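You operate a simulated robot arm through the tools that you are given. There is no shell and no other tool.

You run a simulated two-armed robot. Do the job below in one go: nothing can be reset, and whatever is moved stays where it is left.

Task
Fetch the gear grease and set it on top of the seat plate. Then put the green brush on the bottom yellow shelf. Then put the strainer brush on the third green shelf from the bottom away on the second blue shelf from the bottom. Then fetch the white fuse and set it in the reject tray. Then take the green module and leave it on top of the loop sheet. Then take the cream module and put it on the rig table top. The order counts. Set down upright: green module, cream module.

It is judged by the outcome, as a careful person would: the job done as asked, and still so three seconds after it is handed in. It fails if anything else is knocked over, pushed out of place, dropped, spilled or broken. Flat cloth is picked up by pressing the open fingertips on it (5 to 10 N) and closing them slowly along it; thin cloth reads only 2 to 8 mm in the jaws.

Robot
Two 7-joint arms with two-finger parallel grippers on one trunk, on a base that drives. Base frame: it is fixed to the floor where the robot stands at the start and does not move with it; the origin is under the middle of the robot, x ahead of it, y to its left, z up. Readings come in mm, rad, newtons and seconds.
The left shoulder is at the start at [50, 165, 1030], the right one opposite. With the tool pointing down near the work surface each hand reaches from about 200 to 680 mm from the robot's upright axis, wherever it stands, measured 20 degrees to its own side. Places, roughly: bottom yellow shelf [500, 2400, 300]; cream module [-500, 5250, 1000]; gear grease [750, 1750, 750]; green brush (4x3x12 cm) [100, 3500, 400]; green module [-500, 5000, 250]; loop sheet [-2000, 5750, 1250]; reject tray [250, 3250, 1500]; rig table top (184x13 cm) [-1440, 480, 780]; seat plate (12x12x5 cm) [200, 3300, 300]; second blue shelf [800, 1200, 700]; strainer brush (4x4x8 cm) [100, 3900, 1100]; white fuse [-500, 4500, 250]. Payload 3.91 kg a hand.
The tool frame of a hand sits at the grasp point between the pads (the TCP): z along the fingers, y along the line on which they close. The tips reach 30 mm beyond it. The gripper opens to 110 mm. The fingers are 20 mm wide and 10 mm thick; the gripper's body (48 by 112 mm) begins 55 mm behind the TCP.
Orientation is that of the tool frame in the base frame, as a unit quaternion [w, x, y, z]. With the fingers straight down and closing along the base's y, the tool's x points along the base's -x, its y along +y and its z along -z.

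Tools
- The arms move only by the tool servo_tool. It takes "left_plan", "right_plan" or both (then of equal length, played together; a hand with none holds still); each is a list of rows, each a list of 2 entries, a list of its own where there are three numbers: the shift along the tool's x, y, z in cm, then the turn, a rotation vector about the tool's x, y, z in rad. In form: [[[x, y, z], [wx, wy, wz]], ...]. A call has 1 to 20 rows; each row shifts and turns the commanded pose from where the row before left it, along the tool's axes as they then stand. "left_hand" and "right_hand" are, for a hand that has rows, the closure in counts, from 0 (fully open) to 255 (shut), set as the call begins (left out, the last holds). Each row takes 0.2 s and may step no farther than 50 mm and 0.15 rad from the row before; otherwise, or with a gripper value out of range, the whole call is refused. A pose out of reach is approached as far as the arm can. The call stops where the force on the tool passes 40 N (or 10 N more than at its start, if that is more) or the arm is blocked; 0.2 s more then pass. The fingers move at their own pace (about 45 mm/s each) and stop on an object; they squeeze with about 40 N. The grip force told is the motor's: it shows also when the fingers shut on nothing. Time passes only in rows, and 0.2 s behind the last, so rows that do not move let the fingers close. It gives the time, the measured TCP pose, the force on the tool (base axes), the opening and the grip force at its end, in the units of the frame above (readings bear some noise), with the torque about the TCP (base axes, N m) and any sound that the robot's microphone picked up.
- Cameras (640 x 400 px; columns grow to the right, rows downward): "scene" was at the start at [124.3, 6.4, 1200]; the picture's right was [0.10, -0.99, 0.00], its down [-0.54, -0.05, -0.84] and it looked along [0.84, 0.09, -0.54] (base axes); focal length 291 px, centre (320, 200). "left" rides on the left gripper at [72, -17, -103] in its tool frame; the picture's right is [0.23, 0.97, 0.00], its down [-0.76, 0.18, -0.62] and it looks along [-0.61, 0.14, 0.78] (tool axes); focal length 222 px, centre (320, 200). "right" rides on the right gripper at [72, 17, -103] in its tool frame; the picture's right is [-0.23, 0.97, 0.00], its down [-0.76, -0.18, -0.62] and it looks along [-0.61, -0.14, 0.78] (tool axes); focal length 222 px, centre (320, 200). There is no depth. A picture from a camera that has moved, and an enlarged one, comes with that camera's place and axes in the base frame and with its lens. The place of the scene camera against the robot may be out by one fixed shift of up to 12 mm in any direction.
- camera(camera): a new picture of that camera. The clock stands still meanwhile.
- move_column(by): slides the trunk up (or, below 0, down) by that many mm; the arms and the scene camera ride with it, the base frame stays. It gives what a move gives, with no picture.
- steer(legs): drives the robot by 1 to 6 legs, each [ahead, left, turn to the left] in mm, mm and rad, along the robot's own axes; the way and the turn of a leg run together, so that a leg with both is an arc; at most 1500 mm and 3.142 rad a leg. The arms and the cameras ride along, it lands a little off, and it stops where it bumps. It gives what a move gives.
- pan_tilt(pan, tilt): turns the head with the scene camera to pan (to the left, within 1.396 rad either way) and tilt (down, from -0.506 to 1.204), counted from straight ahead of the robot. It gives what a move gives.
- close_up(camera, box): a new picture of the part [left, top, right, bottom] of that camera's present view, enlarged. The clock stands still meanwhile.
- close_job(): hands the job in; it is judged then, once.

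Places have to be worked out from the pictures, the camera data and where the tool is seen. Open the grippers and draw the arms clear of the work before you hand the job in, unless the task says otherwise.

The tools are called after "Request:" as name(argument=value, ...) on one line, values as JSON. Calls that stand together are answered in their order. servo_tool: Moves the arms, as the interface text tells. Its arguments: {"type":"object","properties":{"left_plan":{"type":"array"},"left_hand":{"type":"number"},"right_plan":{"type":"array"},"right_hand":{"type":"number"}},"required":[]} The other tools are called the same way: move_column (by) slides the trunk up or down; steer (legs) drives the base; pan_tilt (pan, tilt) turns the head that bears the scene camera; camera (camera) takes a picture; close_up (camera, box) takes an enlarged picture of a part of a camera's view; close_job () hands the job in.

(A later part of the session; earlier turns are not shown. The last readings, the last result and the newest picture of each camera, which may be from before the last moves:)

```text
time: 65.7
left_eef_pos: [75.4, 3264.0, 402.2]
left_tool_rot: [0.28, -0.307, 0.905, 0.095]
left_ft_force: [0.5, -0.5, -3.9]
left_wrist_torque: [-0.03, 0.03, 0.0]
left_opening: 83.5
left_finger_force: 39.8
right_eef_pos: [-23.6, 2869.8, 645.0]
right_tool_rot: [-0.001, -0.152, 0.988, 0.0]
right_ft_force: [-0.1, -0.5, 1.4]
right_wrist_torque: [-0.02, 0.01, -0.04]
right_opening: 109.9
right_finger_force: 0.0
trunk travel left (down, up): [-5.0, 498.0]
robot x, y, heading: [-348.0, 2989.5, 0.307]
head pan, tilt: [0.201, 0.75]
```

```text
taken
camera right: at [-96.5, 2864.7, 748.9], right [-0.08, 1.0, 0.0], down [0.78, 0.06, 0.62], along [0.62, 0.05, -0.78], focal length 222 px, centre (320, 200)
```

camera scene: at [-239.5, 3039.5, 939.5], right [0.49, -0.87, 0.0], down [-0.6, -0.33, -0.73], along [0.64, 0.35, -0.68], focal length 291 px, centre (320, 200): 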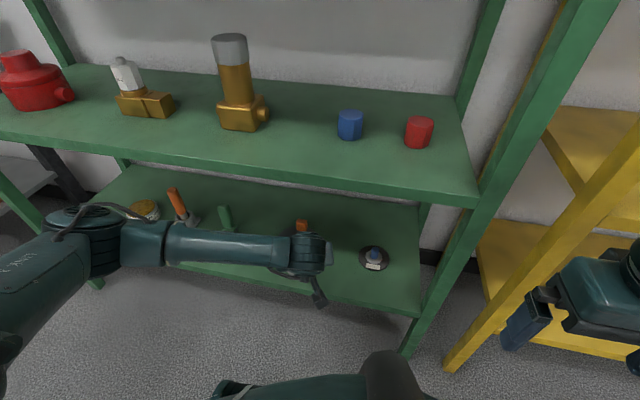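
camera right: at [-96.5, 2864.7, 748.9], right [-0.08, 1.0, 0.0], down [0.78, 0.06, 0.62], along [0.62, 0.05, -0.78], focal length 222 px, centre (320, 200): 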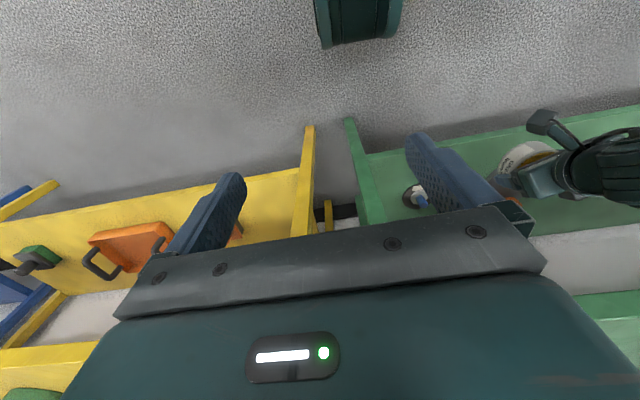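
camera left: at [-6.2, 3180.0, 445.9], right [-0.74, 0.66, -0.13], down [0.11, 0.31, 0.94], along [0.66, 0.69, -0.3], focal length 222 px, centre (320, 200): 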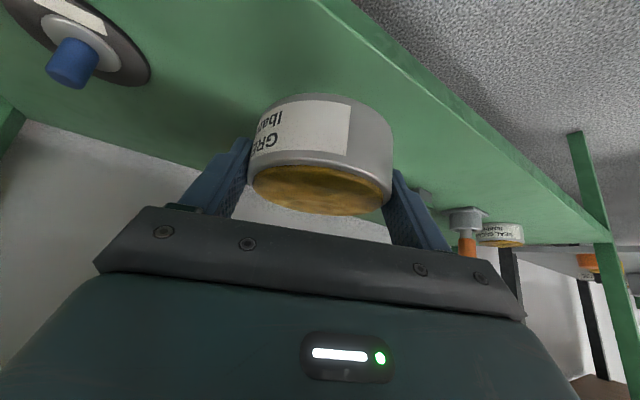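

I yaw the right hand left so its camera looks at the tin and the seat plate from the side.

Request:
servo_tool(right_plan=[[[0, 0, 0], [0, 0, -0.14]], [[0, 0, 0], [0, 0, -0.14]], [[0, 0, 0], [0, 0, -0.14]], [[0, 0, 0], [0, 0, -0.14]], [[0, 0, 0], [0, 0, -0.14]], [[0, 0, 0], [0, 0, 0]]])

Request:
camera(camera="right")

```text
time: 67.1
left_eef_pos: [76.5, 3264.2, 401.6]
left_tool_rot: [0.279, -0.308, 0.905, 0.095]
left_ft_force: [0.2, 0.4, -3.6]
left_wrist_torque: [-0.02, 0.03, 0.0]
left_opening: 83.7
left_finger_force: 40.0
right_eef_pos: [-22.5, 2869.2, 645.6]
right_tool_rot: [0.0, -0.482, 0.876, 0.0]
right_ft_force: [-0.4, 0.5, -0.1]
right_wrist_torque: [0.01, -0.02, 0.0]
right_opening: 110.1
right_finger_force: 0.1
trunk travel left (down, up): [-5.0, 498.0]
robot x, y, heading: [-344.2, 2991.4, 0.304]
head pan, tilt: [0.201, 0.75]
```

```text
taken
camera right: at [-75.3, 2818.1, 748.9], right [-0.7, 0.71, 0.0], down [0.56, 0.55, 0.62], along [0.44, 0.44, -0.78], focal length 222 px, centre (320, 200)
```

right: 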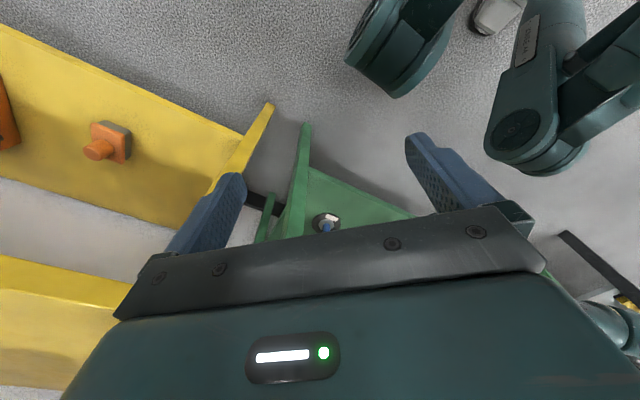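

The disc is just hidden under the right gripper's edge; tilting the right hand 0.45 rad should reveal it.

Request:
servo_tool(right_plan=[[[0, 0, 0], [0, -0.15, 0]], [[0, 0, 0], [0, -0.15, 0]], [[0, 0, 0], [0, -0.15, 0]], [[0, 0, 0], [0, 0, 0]]])

Request:
camera(camera="right")

Request:
close_up(camera="right", box=[240, 90, 480, 240])

```text
time: 68.1
left_eef_pos: [76.2, 3264.4, 401.8]
left_tool_rot: [0.279, -0.308, 0.905, 0.095]
left_ft_force: [0.2, 0.3, -4.2]
left_wrist_torque: [0.0, 0.0, 0.02]
left_opening: 83.7
left_finger_force: 40.6
right_eef_pos: [35.7, 2881.8, 659.7]
right_tool_rot: [0.195, -0.471, 0.854, 0.108]
right_ft_force: [-0.3, 0.1, -0.5]
right_wrist_torque: [0.02, 0.0, 0.0]
right_opening: 109.7
right_finger_force: 0.0
right hand out of reach, approached as far as the arm can: row 1, 2, 3
trunk travel left (down, up): [-5.0, 498.0]
robot x, y, heading: [-347.4, 2992.6, 0.306]
head pan, tilt: [0.201, 0.75]
```

```text
taken
camera right: at [-36.5, 2798.0, 721.0], right [-0.71, 0.69, 0.1], down [0.37, 0.26, 0.89], along [0.59, 0.67, -0.44], focal length 222 px, centre (320, 200)
```

right: 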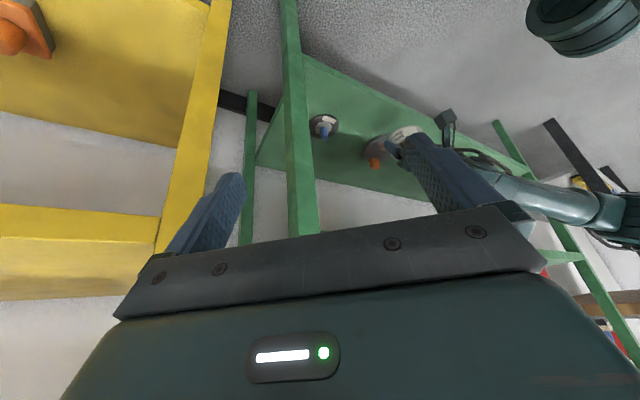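

```text
2.67 times, centred on (360, 165) of right
camera zoom: at [-36.5, 2798.0, 721.0], right [-0.71, 0.69, 0.1], down [0.37, 0.26, 0.89], along [0.59, 0.67, -0.44], focal length 592 px, centre (213, 293)
```

zoom: 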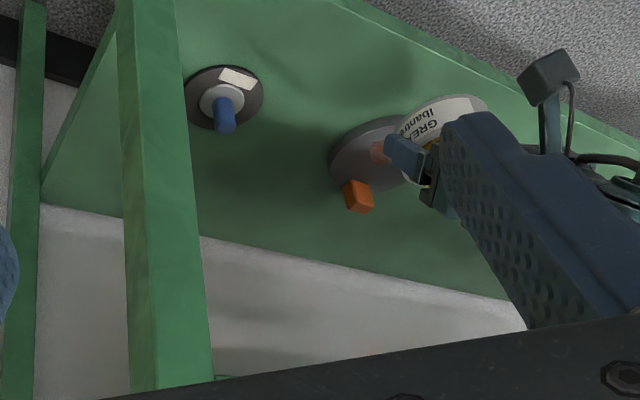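

The right camera now sees both tin and disc. I turn it a little further so its finger doesn't block the view.

Request:
servo_tool(right_plan=[[[0, 0, 0], [-0.06, 0, -0.12]], [[0, 0, 0], [-0.06, 0, -0.12]], [[0, 0, 0], [0, 0, 0]]])

Request:
camera(camera="right")

```text
time: 68.9
left_eef_pos: [76.2, 3263.8, 401.2]
left_tool_rot: [0.279, -0.307, 0.905, 0.095]
left_ft_force: [0.0, 0.0, -4.6]
left_wrist_torque: [-0.06, 0.02, 0.04]
left_opening: 83.3
left_finger_force: 40.0
right_eef_pos: [36.6, 2881.1, 660.1]
right_tool_rot: [0.183, -0.553, 0.803, 0.128]
right_ft_force: [0.1, -0.2, -0.1]
right_wrist_torque: [0.01, 0.02, 0.0]
right_opening: 109.8
right_finger_force: 0.1
right hand out of reach, approached as far as the arm can: row 2
trunk travel left (down, up): [-5.0, 498.0]
robot x, y, heading: [-346.4, 2990.4, 0.305]
head pan, tilt: [0.201, 0.75]
```

```text
taken
camera right: at [-18.1, 2785.0, 721.0], right [-0.84, 0.54, 0.1], down [0.32, 0.32, 0.89], along [0.45, 0.78, -0.44], focal length 222 px, centre (320, 200)
```

right: 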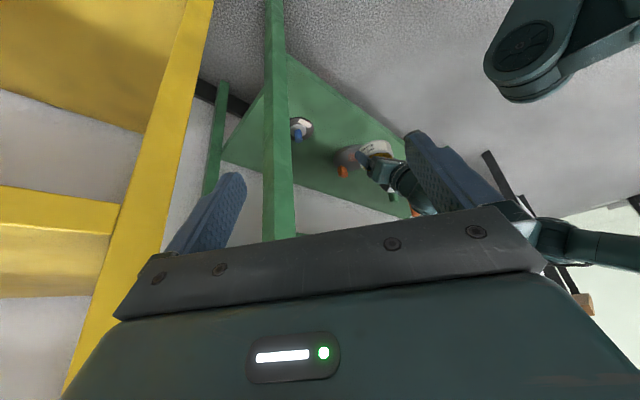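

Now I move the tin along its approach line to just above the disc (tin bottom ≈ 340 mm).

Request:
servo_tool(left_plan=[[[-2.557, 0, 2.757], [0, 0, 0]], [[-2.557, 0, 2.757], [0, 0, 0]], [[-2.557, 0, 2.757], [0, 0, 0]], [[0, 0, 0], [0, 0, 0]]])

Request:
close_up(camera="right", box=[260, 80, 420, 180])

Request:
camera(camera="left")

Request:
camera(camera="scene")

```text
time: 69.9
left_eef_pos: [161.7, 3332.7, 374.2]
left_tool_rot: [0.278, -0.308, 0.905, 0.095]
left_ft_force: [-4.4, -2.1, -4.6]
left_wrist_torque: [-0.04, 0.11, 0.03]
left_opening: 83.5
left_finger_force: 39.7
right_eef_pos: [35.7, 2881.6, 660.3]
right_tool_rot: [0.183, -0.554, 0.802, 0.127]
right_ft_force: [-0.8, -0.2, 0.2]
right_wrist_torque: [-0.02, 0.02, 0.02]
right_opening: 110.1
right_finger_force: 0.1
trunk travel left (down, up): [-5.0, 498.0]
robot x, y, heading: [-349.3, 2992.4, 0.304]
head pan, tilt: [0.201, 0.75]
```

```text
4.00 times, centred on (340, 130) of right
camera zoom: at [-18.4, 2785.1, 721.0], right [-0.84, 0.54, 0.1], down [0.32, 0.32, 0.89], along [0.45, 0.78, -0.44], focal length 888 px, centre (240, 480)
```

zoom: 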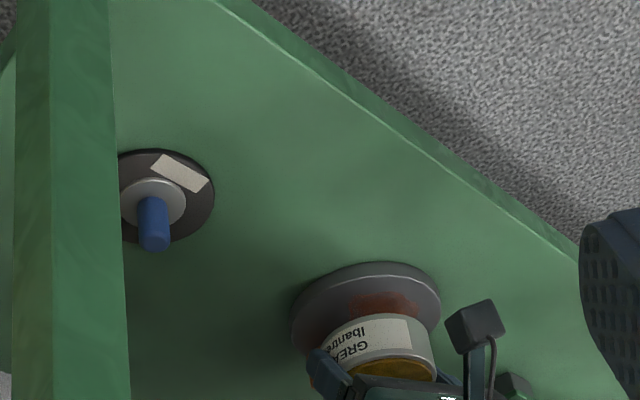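

```text
taken
camera left: at [80.6, 3249.5, 419.0], right [-0.74, 0.66, -0.13], down [0.11, 0.31, 0.94], along [0.66, 0.69, -0.3], focal length 222 px, centre (320, 200)
```

left: 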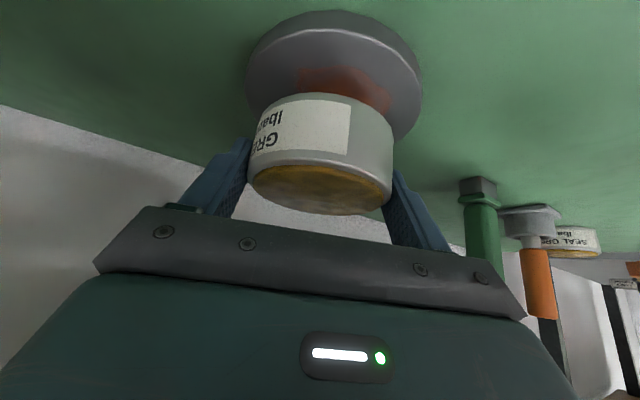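

```text
taken
camera scene: at [-239.6, 3039.5, 939.5], right [0.49, -0.87, 0.0], down [-0.6, -0.33, -0.73], along [0.64, 0.35, -0.68], focal length 291 px, centre (320, 200)
```

scene: 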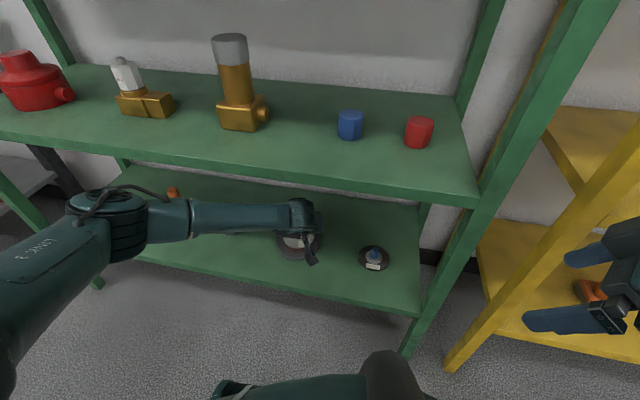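

I enlarge the left wrist view to locate the disc against the tin.

Request:
close_up(camera="left", box=[220, 0, 460, 150])

Request:
servo_tool(left_plan=[[[0, 0, 0], [0, 0, 0]], [[0, 0, 0], [0, 0, 0]]])

```text
2.67 times, centred on (340, 75) of left
camera zoom: at [80.6, 3249.5, 419.0], right [-0.74, 0.66, -0.13], down [0.11, 0.31, 0.94], along [0.66, 0.69, -0.3], focal length 592 px, centre (267, 533)
```

zoom: 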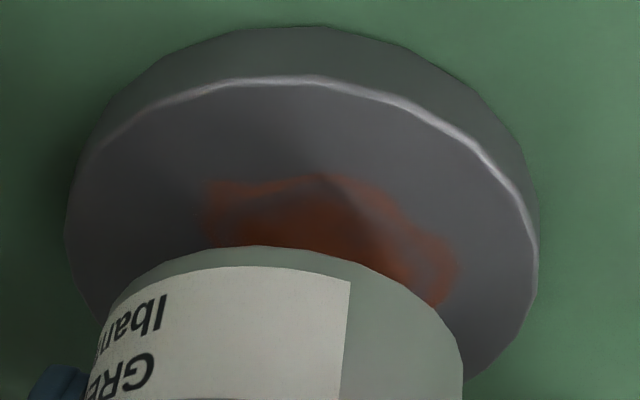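

```text
time: 70.5
left_eef_pos: [162.3, 3333.3, 374.8]
left_tool_rot: [0.279, -0.308, 0.905, 0.095]
left_ft_force: [-3.3, -0.4, -5.8]
left_wrist_torque: [-0.08, 0.2, 0.01]
left_opening: 83.5
left_finger_force: 39.9
right_eef_pos: [36.2, 2880.9, 659.8]
right_tool_rot: [0.182, -0.553, 0.803, 0.127]
right_ft_force: [0.2, 1.0, 0.7]
right_wrist_torque: [-0.01, 0.0, -0.01]
right_opening: 109.8
right_finger_force: 0.0
trunk travel left (down, up): [-5.0, 498.0]
robot x, y, heading: [-349.0, 2995.1, 0.302]
head pan, tilt: [0.201, 0.75]
```

The small steady backward force suggests the tin touches the orange block's edge. I back off 10 mm along the approach, then check force and lower a centimetre.

Request:
servo_tool(left_plan=[[[0.825, 0, -0.565], [0, 0, 0]], [[0, 0, 0], [0, 0, 0]]])

Request:
servo_tool(left_plan=[[[0.565, 0, 0.825], [0, 0, 0]], [[0, 0, 0], [0, 0, 0]]])

Request:
close_up(camera="left", box=[220, 0, 460, 150])

Request:
close_up(camera="right", box=[300, 120, 420, 195])

```text
time: 71.1
left_eef_pos: [155.6, 3325.8, 375.3]
left_tool_rot: [0.279, -0.309, 0.904, 0.096]
left_ft_force: [0.7, 0.4, -4.8]
left_wrist_torque: [-0.03, -0.01, 0.01]
left_opening: 83.5
left_finger_force: 39.8
right_eef_pos: [35.8, 2881.7, 659.6]
right_tool_rot: [0.183, -0.553, 0.803, 0.128]
right_ft_force: [0.0, 0.6, 0.3]
right_wrist_torque: [0.02, -0.01, -0.03]
right_opening: 110.0
right_finger_force: 0.0
trunk travel left (down, up): [-5.0, 498.0]
robot x, y, heading: [-346.8, 2992.8, 0.305]
head pan, tilt: [0.201, 0.75]
```

```text
time: 71.7
left_eef_pos: [154.5, 3326.3, 364.3]
left_tool_rot: [0.28, -0.307, 0.905, 0.095]
left_ft_force: [-0.8, -0.3, -4.3]
left_wrist_torque: [-0.04, 0.02, 0.01]
left_opening: 83.4
left_finger_force: 40.2
right_eef_pos: [35.3, 2881.5, 657.8]
right_tool_rot: [0.182, -0.553, 0.803, 0.128]
right_ft_force: [-0.7, -0.5, -0.2]
right_wrist_torque: [0.0, -0.03, 0.0]
right_opening: 109.7
right_finger_force: 0.1
trunk travel left (down, up): [-5.0, 498.0]
robot x, y, heading: [-346.8, 2992.4, 0.311]
head pan, tilt: [0.201, 0.75]
```

```text
2.67 times, centred on (340, 75) of left
camera zoom: at [72.9, 3242.2, 409.5], right [-0.74, 0.66, -0.13], down [0.11, 0.31, 0.94], along [0.66, 0.69, -0.3], focal length 592 px, centre (267, 533)
```

zoom: 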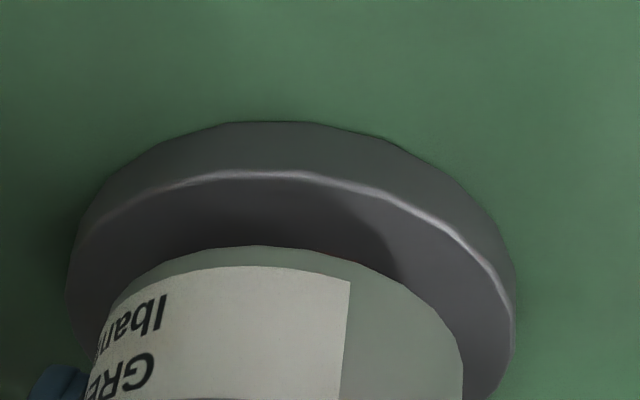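

```text
5.33 times, centred on (360, 158) of right
camera zoom: at [-18.3, 2785.1, 720.9], right [-0.84, 0.54, 0.1], down [0.32, 0.32, 0.89], along [0.45, 0.78, -0.44], focal length 1185 px, centre (107, 427)
```

zoom: 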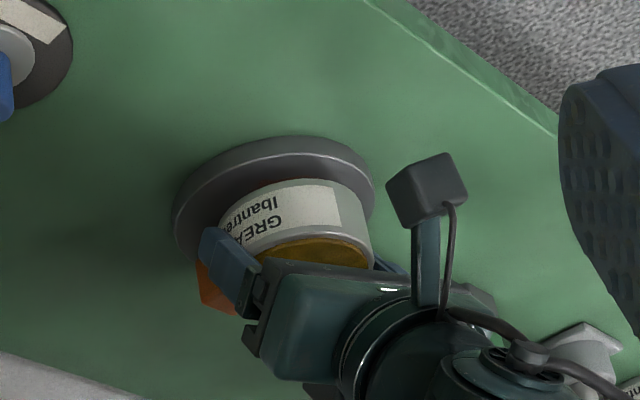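

Clear of the block now and centred over the disc. I keep lowering in small steps, watching the vertical force.

Request:
servo_tool(left_plan=[[[0.34, 0, 0.495], [0, 0, 0]], [[0, 0, 0], [0, 0, 0]]])

Request:
servo_tool(left_plan=[[[0.17, 0, 0.248], [0, 0, 0]], [[0, 0, 0], [0, 0, 0]]])

Request:
servo_tool(left_plan=[[[0.17, 0, 0.248], [0, 0, 0]], [[0, 0, 0], [0, 0, 0]]])

Request:
close_up(camera="left", box=[220, 0, 460, 150])

```text
time: 72.3
left_eef_pos: [155.1, 3326.3, 359.0]
left_tool_rot: [0.28, -0.308, 0.904, 0.095]
left_ft_force: [0.9, -0.6, -3.9]
left_wrist_torque: [-0.01, 0.03, 0.03]
left_opening: 84.1
left_finger_force: 40.5
right_eef_pos: [37.4, 2882.4, 659.9]
right_tool_rot: [0.182, -0.553, 0.803, 0.127]
right_ft_force: [1.4, 0.9, -0.2]
right_wrist_torque: [0.0, -0.02, -0.02]
right_opening: 109.9
right_finger_force: 0.1
trunk travel left (down, up): [-5.0, 498.0]
robot x, y, heading: [-343.4, 2992.9, 0.307]
head pan, tilt: [0.201, 0.75]
```

```text
time: 72.9
left_eef_pos: [155.4, 3326.6, 355.8]
left_tool_rot: [0.279, -0.308, 0.905, 0.095]
left_ft_force: [-0.5, 0.4, -4.0]
left_wrist_torque: [-0.03, 0.02, 0.01]
left_opening: 83.5
left_finger_force: 39.7
right_eef_pos: [36.5, 2881.5, 659.4]
right_tool_rot: [0.183, -0.553, 0.803, 0.128]
right_ft_force: [0.8, -0.1, 0.1]
right_wrist_torque: [0.03, 0.03, -0.01]
right_opening: 110.1
right_finger_force: 0.0
trunk travel left (down, up): [-5.0, 498.0]
robot x, y, heading: [-344.7, 2997.2, 0.306]
head pan, tilt: [0.201, 0.75]
```

```text
time: 73.5
left_eef_pos: [155.8, 3325.6, 351.8]
left_tool_rot: [0.279, -0.308, 0.905, 0.095]
left_ft_force: [-0.4, 1.4, -4.0]
left_wrist_torque: [-0.02, 0.0, 0.01]
left_opening: 83.7
left_finger_force: 39.9
right_eef_pos: [35.8, 2880.9, 659.3]
right_tool_rot: [0.181, -0.554, 0.803, 0.128]
right_ft_force: [0.6, 0.7, 0.0]
right_wrist_torque: [0.02, 0.01, 0.01]
right_opening: 110.2
right_finger_force: 0.0
trunk travel left (down, up): [-5.0, 498.0]
robot x, y, heading: [-346.9, 2994.6, 0.299]
head pan, tilt: [0.201, 0.75]
```

```text
2.67 times, centred on (340, 75) of left
camera zoom: at [72.8, 3242.3, 397.6], right [-0.74, 0.66, -0.13], down [0.11, 0.31, 0.94], along [0.66, 0.69, -0.3], focal length 592 px, centre (267, 533)
```

zoom: 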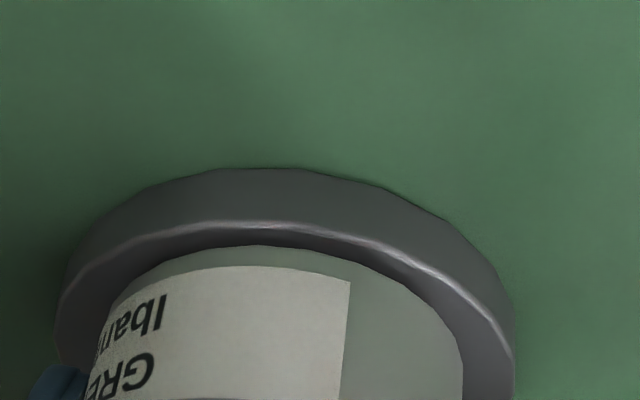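

Nearly down; I continue in 2 mm steps.

Request:
servo_tool(left_plan=[[[0.113, 0, 0.165], [0, 0, 0]], [[0, 0, 0], [0, 0, 0]]])

Request:
servo_tool(left_plan=[[[0.113, 0, 0.165], [0, 0, 0]], [[0, 0, 0], [0, 0, 0]]])

Request:
close_up(camera="left", box=[220, 0, 460, 150])

```text
time: 74.1
left_eef_pos: [155.7, 3326.7, 350.8]
left_tool_rot: [0.279, -0.308, 0.904, 0.095]
left_ft_force: [0.5, -0.2, -5.0]
left_wrist_torque: [-0.03, 0.01, 0.01]
left_opening: 83.6
left_finger_force: 40.6
right_eef_pos: [36.1, 2881.0, 659.1]
right_tool_rot: [0.182, -0.554, 0.802, 0.128]
right_ft_force: [0.0, -0.6, -0.4]
right_wrist_torque: [-0.02, 0.01, -0.02]
right_opening: 110.0
right_finger_force: 0.0
trunk travel left (down, up): [-5.0, 498.0]
robot x, y, heading: [-341.6, 2991.2, 0.302]
head pan, tilt: [0.201, 0.75]
```

```text
time: 74.7
left_eef_pos: [155.4, 3325.9, 350.1]
left_tool_rot: [0.279, -0.309, 0.904, 0.095]
left_ft_force: [-0.1, -0.1, -3.8]
left_wrist_torque: [-0.01, 0.01, 0.01]
left_opening: 83.7
left_finger_force: 39.6
right_eef_pos: [35.6, 2879.7, 660.1]
right_tool_rot: [0.183, -0.553, 0.803, 0.127]
right_ft_force: [-0.8, -1.0, 0.4]
right_wrist_torque: [-0.01, 0.02, 0.01]
right_opening: 110.1
right_finger_force: 0.1
trunk travel left (down, up): [-5.0, 498.0]
robot x, y, heading: [-346.3, 2988.9, 0.305]
head pan, tilt: [0.201, 0.75]
```

```text
2.67 times, centred on (340, 75) of left
camera zoom: at [72.9, 3241.7, 394.1], right [-0.74, 0.66, -0.13], down [0.11, 0.31, 0.94], along [0.66, 0.69, -0.3], focal length 592 px, centre (267, 533)
```

zoom: 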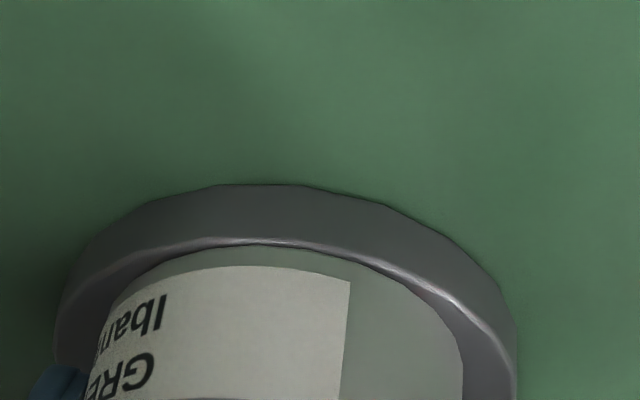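

At this height the tin still isn't touching, and the view shows it would overhang the disc's near edge. I lift 4 mm and shift about 13 mm to the left/forward before lowering on.

Request:
servo_tool(left_plan=[[[-0.944, 0.97, 0.161], [0, 0, 0]], [[0, 0, 0], [0, 0, 0]]])

Request:
servo_tool(left_plan=[[[0.226, 0, 0.33], [0, 0, 0]], [[0, 0, 0], [0, 0, 0]]])

Request:
close_up(camera="left", box=[220, 0, 460, 150])

Request:
close_up(camera="right", box=[300, 120, 420, 195])

```text
time: 75.3
left_eef_pos: [157.0, 3339.4, 352.2]
left_tool_rot: [0.279, -0.307, 0.905, 0.095]
left_ft_force: [0.2, 0.1, -3.4]
left_wrist_torque: [-0.01, 0.04, 0.03]
left_opening: 83.5
left_finger_force: 39.8
right_eef_pos: [36.3, 2882.2, 659.1]
right_tool_rot: [0.182, -0.554, 0.803, 0.127]
right_ft_force: [0.2, 0.1, -0.5]
right_wrist_torque: [-0.01, 0.0, -0.02]
right_opening: 110.1
right_finger_force: 0.0
trunk travel left (down, up): [-5.0, 498.0]
robot x, y, heading: [-343.3, 2993.3, 0.308]
head pan, tilt: [0.201, 0.75]
```

```text
time: 75.9
left_eef_pos: [155.6, 3339.2, 349.7]
left_tool_rot: [0.28, -0.308, 0.904, 0.095]
left_ft_force: [-0.7, 0.3, -0.7]
left_wrist_torque: [0.05, -0.04, -0.03]
left_opening: 83.8
left_finger_force: 39.8
right_eef_pos: [37.4, 2880.8, 659.6]
right_tool_rot: [0.183, -0.553, 0.803, 0.128]
right_ft_force: [0.6, 0.4, -0.2]
right_wrist_torque: [-0.05, -0.02, 0.0]
right_opening: 110.2
right_finger_force: 0.1
trunk travel left (down, up): [-5.0, 498.0]
robot x, y, heading: [-346.4, 2994.7, 0.306]
head pan, tilt: [0.201, 0.75]
```

```text
2.67 times, centred on (340, 75) of left
camera zoom: at [74.0, 3254.7, 394.0], right [-0.74, 0.66, -0.13], down [0.11, 0.31, 0.94], along [0.66, 0.69, -0.3], focal length 592 px, centre (267, 533)
```

zoom: 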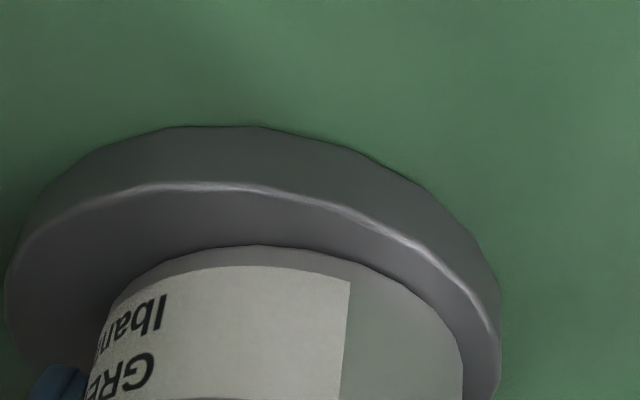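

```text
5.33 times, centred on (360, 158) of right
camera zoom: at [-18.4, 2785.0, 721.0], right [-0.84, 0.54, 0.1], down [0.32, 0.32, 0.89], along [0.45, 0.78, -0.44], focal length 1185 px, centre (107, 427)
```

zoom: 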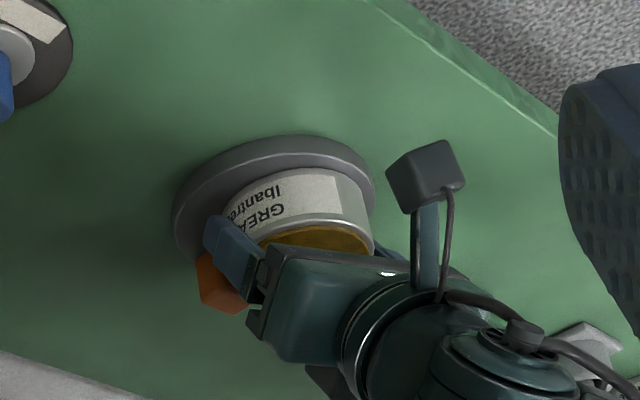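

The tin is touching down (weight coming off) but sits slightly left of centre. I lift 3 mm, shift about 5 mm back toward centre, and lower again.

Request:
servo_tool(left_plan=[[[-0.169, 0, -0.248], [0, 0, 0]], [[0.363, -0.31, -0.248], [0, 0, 0]], [[0, 0, 0], [0, 0, 0]]])

Request:
servo_tool(left_plan=[[[0.169, 0, 0.248], [0, 0, 0]], [[0, 0, 0], [0, 0, 0]]])

Request:
close_up(camera="left", box=[220, 0, 460, 150])

Request:
close_up(camera="right", box=[300, 120, 420, 195])

```text
time: 76.7
left_eef_pos: [153.7, 3333.3, 352.6]
left_tool_rot: [0.28, -0.308, 0.904, 0.095]
left_ft_force: [-0.4, -0.1, -3.8]
left_wrist_torque: [0.0, 0.04, 0.02]
left_opening: 83.9
left_finger_force: 39.9
right_eef_pos: [36.4, 2881.4, 659.9]
right_tool_rot: [0.182, -0.553, 0.803, 0.128]
right_ft_force: [0.4, -0.6, 0.6]
right_wrist_torque: [-0.02, 0.02, 0.01]
right_opening: 109.9
right_finger_force: 0.1
trunk travel left (down, up): [-5.0, 498.0]
robot x, y, heading: [-349.4, 2995.9, 0.308]
head pan, tilt: [0.201, 0.75]
```

```text
time: 77.3
left_eef_pos: [154.2, 3335.6, 350.9]
left_tool_rot: [0.279, -0.308, 0.904, 0.096]
left_ft_force: [0.6, -0.3, -2.9]
left_wrist_torque: [-0.03, -0.02, 0.0]
left_opening: 83.5
left_finger_force: 40.1
right_eef_pos: [35.7, 2880.2, 659.2]
right_tool_rot: [0.181, -0.553, 0.803, 0.127]
right_ft_force: [-0.6, -1.0, -0.5]
right_wrist_torque: [-0.03, 0.01, 0.02]
right_opening: 109.9
right_finger_force: 0.1
trunk travel left (down, up): [-5.0, 498.0]
robot x, y, heading: [-346.5, 2988.7, 0.303]
head pan, tilt: [0.201, 0.75]
```

```text
2.67 times, centred on (340, 75) of left
camera zoom: at [72.3, 3250.1, 394.1], right [-0.74, 0.66, -0.13], down [0.11, 0.31, 0.94], along [0.66, 0.69, -0.3], focal length 592 px, centre (267, 533)
```

zoom: 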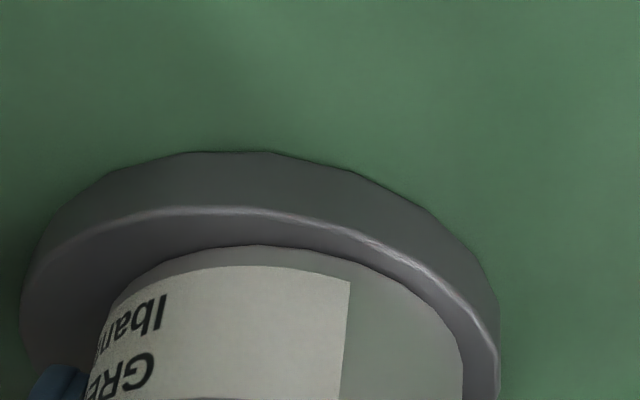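

```text
5.33 times, centred on (360, 158) of right
camera zoom: at [-18.3, 2785.1, 721.0], right [-0.84, 0.54, 0.1], down [0.32, 0.32, 0.89], along [0.45, 0.78, -0.44], focal length 1185 px, centre (107, 427)
```

zoom: 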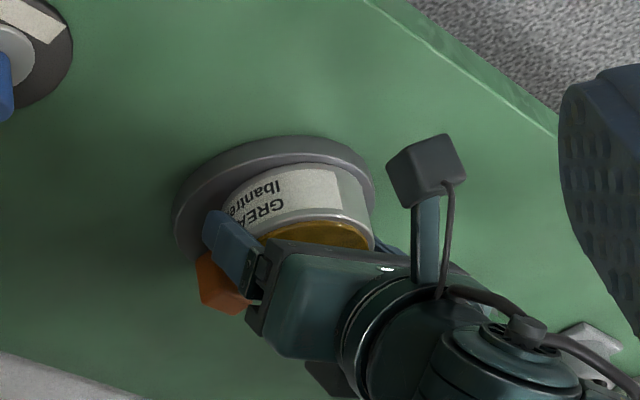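

A little more correction sideways (3 mm), then lower to contact.

Request:
servo_tool(left_plan=[[[-0.113, 0, -0.165], [0, 0, 0]], [[-0.1, -0.35, 0.07], [0, 0, 0]], [[0.113, 0, 0.165], [0, 0, 0]], [[0, 0, 0], [0, 0, 0]]])

Request:
servo_tool(left_plan=[[[0.06, 0, 0.083], [0, 0, 0]], [[0, 0, 0], [0, 0, 0]]])

Request:
close_up(camera="left", box=[220, 0, 460, 150])

```text
time: 78.3
left_eef_pos: [157.6, 3331.3, 349.8]
left_tool_rot: [0.279, -0.309, 0.904, 0.096]
left_ft_force: [-1.2, 0.8, -1.7]
left_wrist_torque: [0.01, -0.05, 0.08]
left_opening: 83.8
left_finger_force: 40.0
right_eef_pos: [36.4, 2881.5, 660.7]
right_tool_rot: [0.183, -0.553, 0.803, 0.128]
right_ft_force: [-0.4, 0.4, 0.1]
right_wrist_torque: [0.03, -0.01, 0.0]
right_opening: 110.0
right_finger_force: 0.0
trunk travel left (down, up): [-5.0, 498.0]
robot x, y, heading: [-347.7, 2993.5, 0.308]
head pan, tilt: [0.201, 0.75]
```

```text
time: 78.9
left_eef_pos: [158.6, 3330.1, 349.7]
left_tool_rot: [0.28, -0.308, 0.904, 0.095]
left_ft_force: [-3.4, -0.9, 7.2]
left_wrist_torque: [-0.05, 0.33, -0.02]
left_opening: 83.7
left_finger_force: 40.7
right_eef_pos: [35.7, 2881.4, 660.9]
right_tool_rot: [0.183, -0.553, 0.803, 0.128]
right_ft_force: [0.2, -1.1, -0.8]
right_wrist_torque: [-0.01, 0.02, -0.01]
right_opening: 110.1
right_finger_force: 0.1
trunk travel left (down, up): [-5.0, 498.0]
robot x, y, heading: [-345.3, 2993.9, 0.307]
head pan, tilt: [0.201, 0.75]
```

```text
2.67 times, centred on (340, 75) of left
camera zoom: at [75.4, 3247.3, 393.9], right [-0.74, 0.66, -0.13], down [0.11, 0.31, 0.94], along [0.66, 0.69, -0.3], focal length 592 px, centre (267, 533)
```

zoom: 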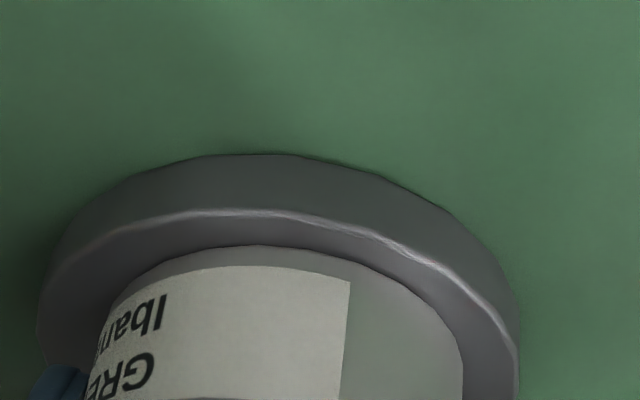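

In contact with about 11 N and well centred on the disc. I open the fingers.

Request:
servo_tool(left_plan=[[[0, 0, 0], [0, 0, 0]], [[0, 0, 0], [0, 0, 0]], [[0, 0, 0], [0, 0, 0]]], left_hand=25)

Request:
servo_tool(left_plan=[[[1.32, 0, -0.9], [0, 0, 0]], [[2.4, 0, -1.8], [0, 0, 0]], [[2.4, 0, -1.8], [0, 0, 0]], [[2.4, 0, -1.8], [0, 0, 0]], [[0, 0, 0], [0, 0, 0]]])

Request:
camera(camera="left")

Request:
close_up(camera="right", box=[260, 90, 420, 190])

```text
time: 79.7
left_eef_pos: [157.3, 3331.4, 347.7]
left_tool_rot: [0.28, -0.308, 0.904, 0.095]
left_ft_force: [0.8, 1.0, 0.1]
left_wrist_torque: [-0.03, 0.01, 0.02]
left_opening: 99.3
left_finger_force: 0.0
right_eef_pos: [35.3, 2881.2, 659.5]
right_tool_rot: [0.182, -0.553, 0.803, 0.127]
right_ft_force: [0.9, 0.1, 0.2]
right_wrist_torque: [-0.03, 0.01, 0.0]
right_opening: 110.0
right_finger_force: 0.0
trunk travel left (down, up): [-5.0, 498.0]
robot x, y, heading: [-345.3, 2988.6, 0.302]
head pan, tilt: [0.201, 0.75]
```

```text
time: 80.9
left_eef_pos: [75.0, 3266.9, 353.4]
left_tool_rot: [0.279, -0.309, 0.904, 0.096]
left_ft_force: [0.4, -0.2, 0.6]
left_wrist_torque: [-0.02, 0.01, 0.0]
left_opening: 99.2
left_finger_force: 0.0
right_eef_pos: [36.4, 2880.4, 660.3]
right_tool_rot: [0.183, -0.553, 0.803, 0.128]
right_ft_force: [0.4, -0.1, 0.8]
right_wrist_torque: [0.0, 0.03, 0.01]
right_opening: 110.1
right_finger_force: 0.1
trunk travel left (down, up): [-5.0, 498.0]
robot x, y, heading: [-344.8, 2993.5, 0.306]
head pan, tilt: [0.201, 0.75]
```

```text
taken
camera left: at [-7.4, 3183.0, 396.7], right [-0.74, 0.66, -0.13], down [0.11, 0.31, 0.94], along [0.66, 0.69, -0.3], focal length 222 px, centre (320, 200)
```

left: 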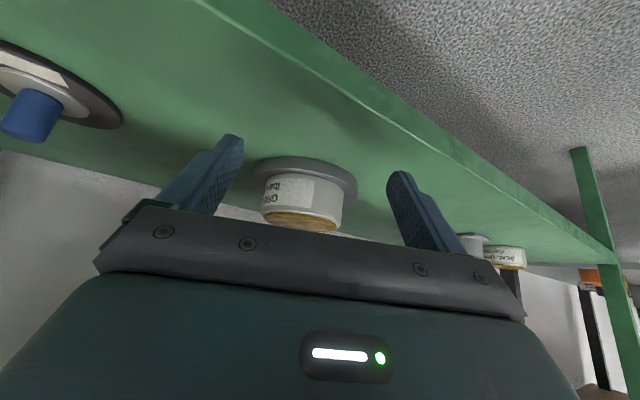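

```text
4.00 times, centred on (340, 140) of right
camera zoom: at [-18.4, 2785.0, 721.0], right [-0.84, 0.54, 0.1], down [0.32, 0.32, 0.89], along [0.45, 0.78, -0.44], focal length 888 px, centre (240, 440)
```

zoom: 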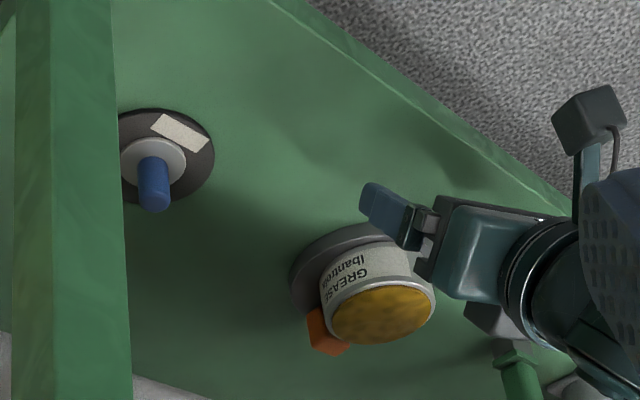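

The tin stands on the seat plate. I back the base off and slide left to line up with the green brush (about (114, 3530), shelf z≈296).

Request:
steer(legs=[[-150, 0, 0], [0, 190, -0.012]])

Request:
pan_tilt(pan=0.2, tilt=0.6)

Request:
camera(camera="scene")

Request:
close_up(camera="scene", box=[240, 180, 400, 280])

Request:
camera(camera="left")

```text
time: 84.2
left_eef_pos: [-121.3, 3402.1, 351.9]
left_tool_rot: [0.28, -0.304, 0.906, 0.094]
left_ft_force: [-0.4, -1.0, 0.8]
left_wrist_torque: [0.01, -0.02, 0.03]
left_opening: 99.2
left_finger_force: 0.0
right_eef_pos: [-164.3, 3016.6, 660.3]
right_tool_rot: [0.184, -0.549, 0.805, 0.127]
right_ft_force: [-0.8, -0.5, 0.6]
right_wrist_torque: [0.02, 0.04, -0.02]
right_opening: 109.9
right_finger_force: 0.2
trunk travel left (down, up): [-5.0, 498.0]
robot x, y, heading: [-547.3, 3132.8, 0.301]
head pan, tilt: [0.201, 0.75]
```

```text
time: 84.9
left_eef_pos: [-121.9, 3401.0, 350.9]
left_tool_rot: [0.28, -0.304, 0.906, 0.094]
left_ft_force: [0.5, 0.8, 0.0]
left_wrist_torque: [-0.03, -0.04, 0.01]
left_opening: 99.5
left_finger_force: 0.1
right_eef_pos: [-165.0, 3017.2, 660.6]
right_tool_rot: [0.183, -0.55, 0.805, 0.127]
right_ft_force: [0.0, -0.1, 0.4]
right_wrist_torque: [0.03, 0.01, 0.01]
right_opening: 109.9
right_finger_force: 0.0
trunk travel left (down, up): [-5.0, 498.0]
robot x, y, heading: [-542.6, 3132.0, 0.291]
head pan, tilt: [0.201, 0.6]
```

```text
taken
camera scene: at [-433.7, 3179.7, 952.3], right [0.48, -0.88, 0.0], down [-0.5, -0.27, -0.82], along [0.72, 0.39, -0.57], focal length 291 px, centre (320, 200)
```

scene: 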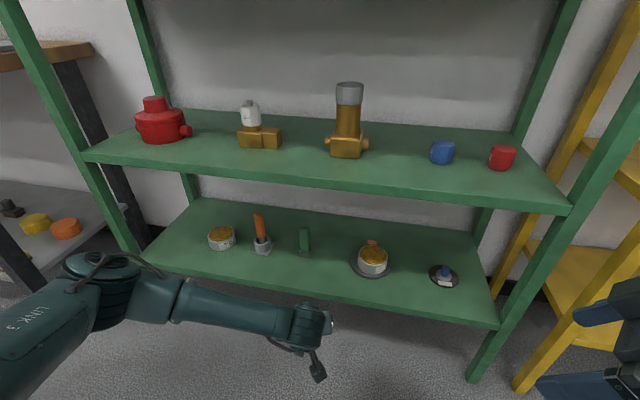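

```text
4.00 times, centred on (320, 230) of scene
camera zoom: at [-433.7, 3179.7, 952.3], right [0.48, -0.88, 0.0], down [-0.5, -0.27, -0.82], along [0.72, 0.39, -0.57], focal length 1162 px, centre (320, 80)
```

zoom: 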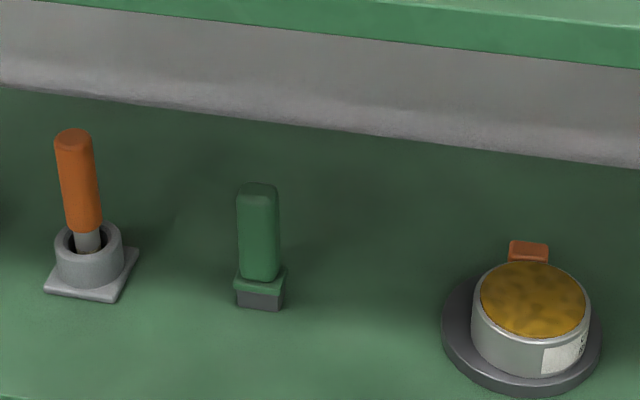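

```text
taken
camera left: at [-204.7, 3318.6, 396.8], right [-0.74, 0.66, -0.13], down [0.11, 0.31, 0.94], along [0.67, 0.68, -0.3], focal length 222 px, centre (320, 200)
```

left: 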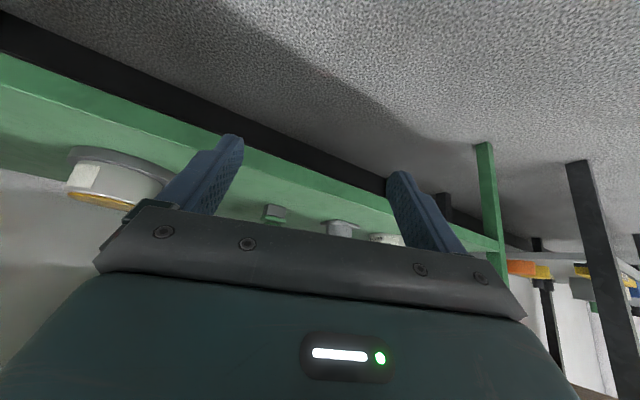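

Brush axis at about (115.5, 3530), handle 33 mm wide. I square the left hand to the rack, tilt it to 0.9 rad, and line it up sideways at z≈380.

Request:
servo_tool(left_plan=[[[-1.64, 2.58, -0.695], [0, 0, 0]], [[-1.64, 2.58, -0.695], [0, 0, 0]], [[0, 0, 0], [0.0659, 0, 0.0963]], [[0, 0, 0], [0.0659, 0, 0.0963]], [[0, 0, 0], [0.0659, 0, 0.0963]], [[0, 0, 0], [0, -0.15, 0]], [[0, 0, 0], [0, -0.15, 0]], [[0, 0, 0], [0, 0, 0]]], left_hand=0)

Request:
camera(camera="left")

```text
time: 86.7
left_eef_pos: [-137.5, 3454.8, 382.0]
left_tool_rot: [0.315, -0.14, 0.937, 0.047]
left_ft_force: [-0.2, -0.4, -0.8]
left_wrist_torque: [-0.01, 0.0, -0.04]
left_opening: 110.3
left_finger_force: 0.1
left hand out of reach, approached as far as the arm can: row 6, 7
right_eef_pos: [-164.6, 3016.4, 659.2]
right_tool_rot: [0.183, -0.55, 0.805, 0.127]
right_ft_force: [-0.2, 0.0, -0.2]
right_wrist_torque: [-0.03, -0.01, 0.01]
right_opening: 110.2
right_finger_force: 0.2
trunk travel left (down, up): [-5.0, 498.0]
robot x, y, heading: [-546.1, 3132.1, 0.294]
head pan, tilt: [0.201, 0.6]
```

```text
taken
camera left: at [-246.7, 3405.2, 420.5], right [-0.46, 0.88, -0.14], down [0.17, 0.24, 0.96], along [0.87, 0.42, -0.26], focal length 222 px, centre (320, 200)
```

left: 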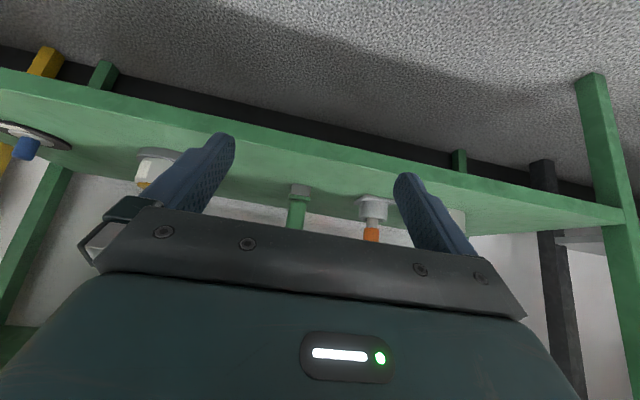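

Yaw and lateral alignment are right (t≈3348). I drive ahead 170 mm toward the brush.

Request:
steer(legs=[[165, 0, 0]])

Request:
camera(camera="left")

Request:
camera(camera="scene")

```text
time: 88.1
left_eef_pos: [17.3, 3503.3, 382.8]
left_tool_rot: [0.316, -0.14, 0.937, 0.047]
left_ft_force: [-0.2, -0.7, 0.1]
left_wrist_torque: [0.0, -0.02, 0.02]
left_opening: 110.1
left_finger_force: 0.1
right_eef_pos: [-8.6, 3063.7, 659.9]
right_tool_rot: [0.184, -0.55, 0.804, 0.128]
right_ft_force: [-1.6, -0.8, 0.0]
right_wrist_torque: [0.0, -0.02, -0.01]
right_opening: 109.7
right_finger_force: 0.1
trunk travel left (down, up): [-5.0, 498.0]
robot x, y, heading: [-389.4, 3178.7, 0.296]
head pan, tilt: [0.201, 0.6]
```

```text
taken
camera left: at [-91.5, 3453.0, 420.6], right [-0.46, 0.88, -0.14], down [0.17, 0.24, 0.96], along [0.87, 0.42, -0.26], focal length 222 px, centre (320, 200)
```

left: 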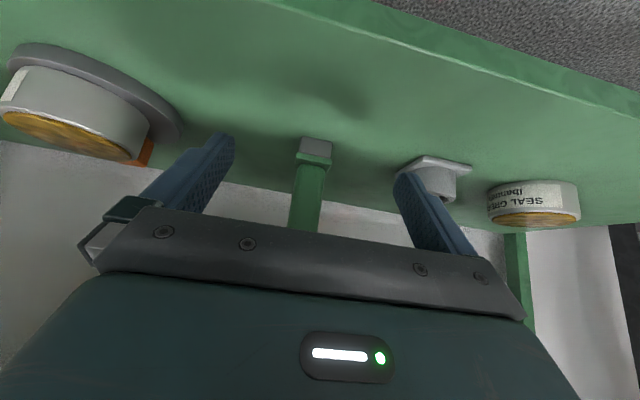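

```text
taken
camera scene: at [-278.4, 3227.5, 952.4], right [0.48, -0.88, 0.0], down [-0.5, -0.27, -0.83], along [0.72, 0.39, -0.56], focal length 291 px, centre (320, 200)
```

scene: 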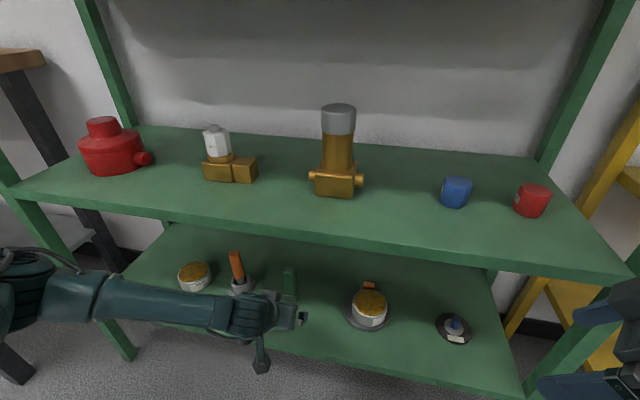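

The brush is centred between the fingertips. I advance 40 mm first to see how the arm tracks.

Request:
servo_tool(left_plan=[[[-1.6, 0, 1.21], [0, 0, 0]], [[-1.6, 0, 1.21], [0, 0, 0]], [[0, 0, 0], [0, 0, 0]]])

Request:
camera(camera="left")

```text
time: 88.9
left_eef_pos: [56.8, 3512.4, 382.2]
left_tool_rot: [0.315, -0.141, 0.937, 0.048]
left_ft_force: [0.3, -0.2, 0.8]
left_wrist_torque: [-0.01, -0.02, 0.03]
left_opening: 110.2
left_finger_force: 0.1
right_eef_pos: [-9.3, 3064.4, 660.2]
right_tool_rot: [0.183, -0.55, 0.805, 0.127]
right_ft_force: [1.0, 0.4, 0.4]
right_wrist_torque: [0.0, 0.0, -0.02]
right_opening: 110.1
right_finger_force: 0.1
trunk travel left (down, up): [-5.0, 498.0]
robot x, y, heading: [-390.4, 3177.5, 0.297]
head pan, tilt: [0.201, 0.6]
```

```text
taken
camera left: at [-52.9, 3463.5, 420.5], right [-0.46, 0.88, -0.14], down [0.17, 0.24, 0.96], along [0.87, 0.42, -0.26], focal length 222 px, centre (320, 200)
```

left: 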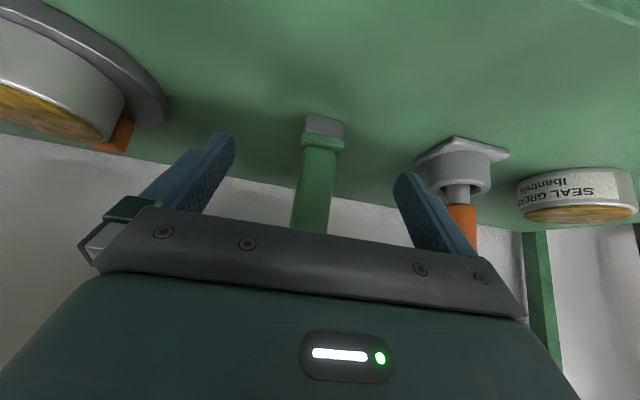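

Tracks well. I advance the remaining 57 mm and close on the handle.

Request:
servo_tool(left_plan=[[[-2.27, 0.1, 1.725], [0, 0, 0]], [[-2.27, 0.1, 1.725], [0, 0, 0]], [[0, 0, 0], [0, 0, 0]]])

Request:
camera(camera="left")

```text
time: 89.7
left_eef_pos: [108.9, 3533.2, 382.5]
left_tool_rot: [0.315, -0.141, 0.937, 0.048]
left_ft_force: [0.9, -0.4, -0.2]
left_wrist_torque: [-0.01, 0.01, -0.03]
left_opening: 109.9
left_finger_force: 0.1
right_eef_pos: [-8.9, 3064.9, 659.1]
right_tool_rot: [0.183, -0.55, 0.805, 0.127]
right_ft_force: [-0.3, 0.1, 0.2]
right_wrist_torque: [0.01, 0.0, 0.03]
right_opening: 109.9
right_finger_force: 0.1
trunk travel left (down, up): [-5.0, 498.0]
robot x, y, heading: [-391.3, 3175.6, 0.294]
head pan, tilt: [0.201, 0.6]
```

```text
taken
camera left: at [0.1, 3483.1, 421.0], right [-0.46, 0.88, -0.14], down [0.17, 0.24, 0.96], along [0.87, 0.42, -0.26], focal length 222 px, centre (320, 200)
```

left: 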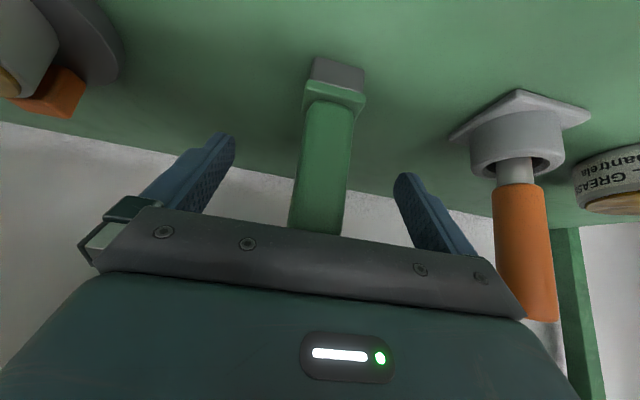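

The handle is between the pads; I close the gripper.

Request:
servo_tool(left_plan=[[[0, 0, 0], [0, 0, 0]], [[0, 0, 0], [0, 0, 0]], [[0, 0, 0], [0, 0, 0]], [[0, 0, 0], [0, 0, 0]], [[0, 0, 0], [0, 0, 0]], [[0, 0, 0], [0, 0, 0]], [[0, 0, 0], [0, 0, 0]]], left_hand=255)

Request:
camera(camera="left")

```text
time: 91.3
left_eef_pos: [108.3, 3534.2, 384.3]
left_tool_rot: [0.316, -0.141, 0.937, 0.047]
left_ft_force: [0.5, 0.0, 0.0]
left_wrist_torque: [-0.06, -0.05, -0.04]
left_opening: 29.3
left_finger_force: 40.0
right_eef_pos: [-7.8, 3064.4, 660.8]
right_tool_rot: [0.183, -0.55, 0.805, 0.127]
right_ft_force: [-0.3, 0.4, 0.5]
right_wrist_torque: [0.01, 0.0, -0.03]
right_opening: 109.9
right_finger_force: 0.1
trunk travel left (down, up): [-5.0, 498.0]
robot x, y, heading: [-389.8, 3176.1, 0.296]
head pan, tilt: [0.201, 0.6]
```

```text
taken
camera left: at [-0.1, 3483.0, 421.2], right [-0.46, 0.88, -0.14], down [0.17, 0.24, 0.96], along [0.87, 0.42, -0.26], focal length 222 px, centre (320, 200)
```

left: 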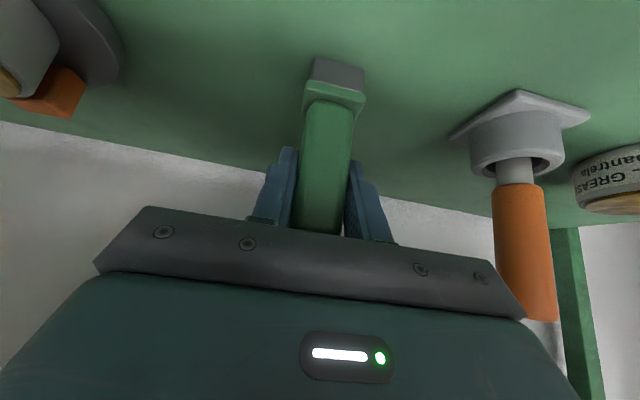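

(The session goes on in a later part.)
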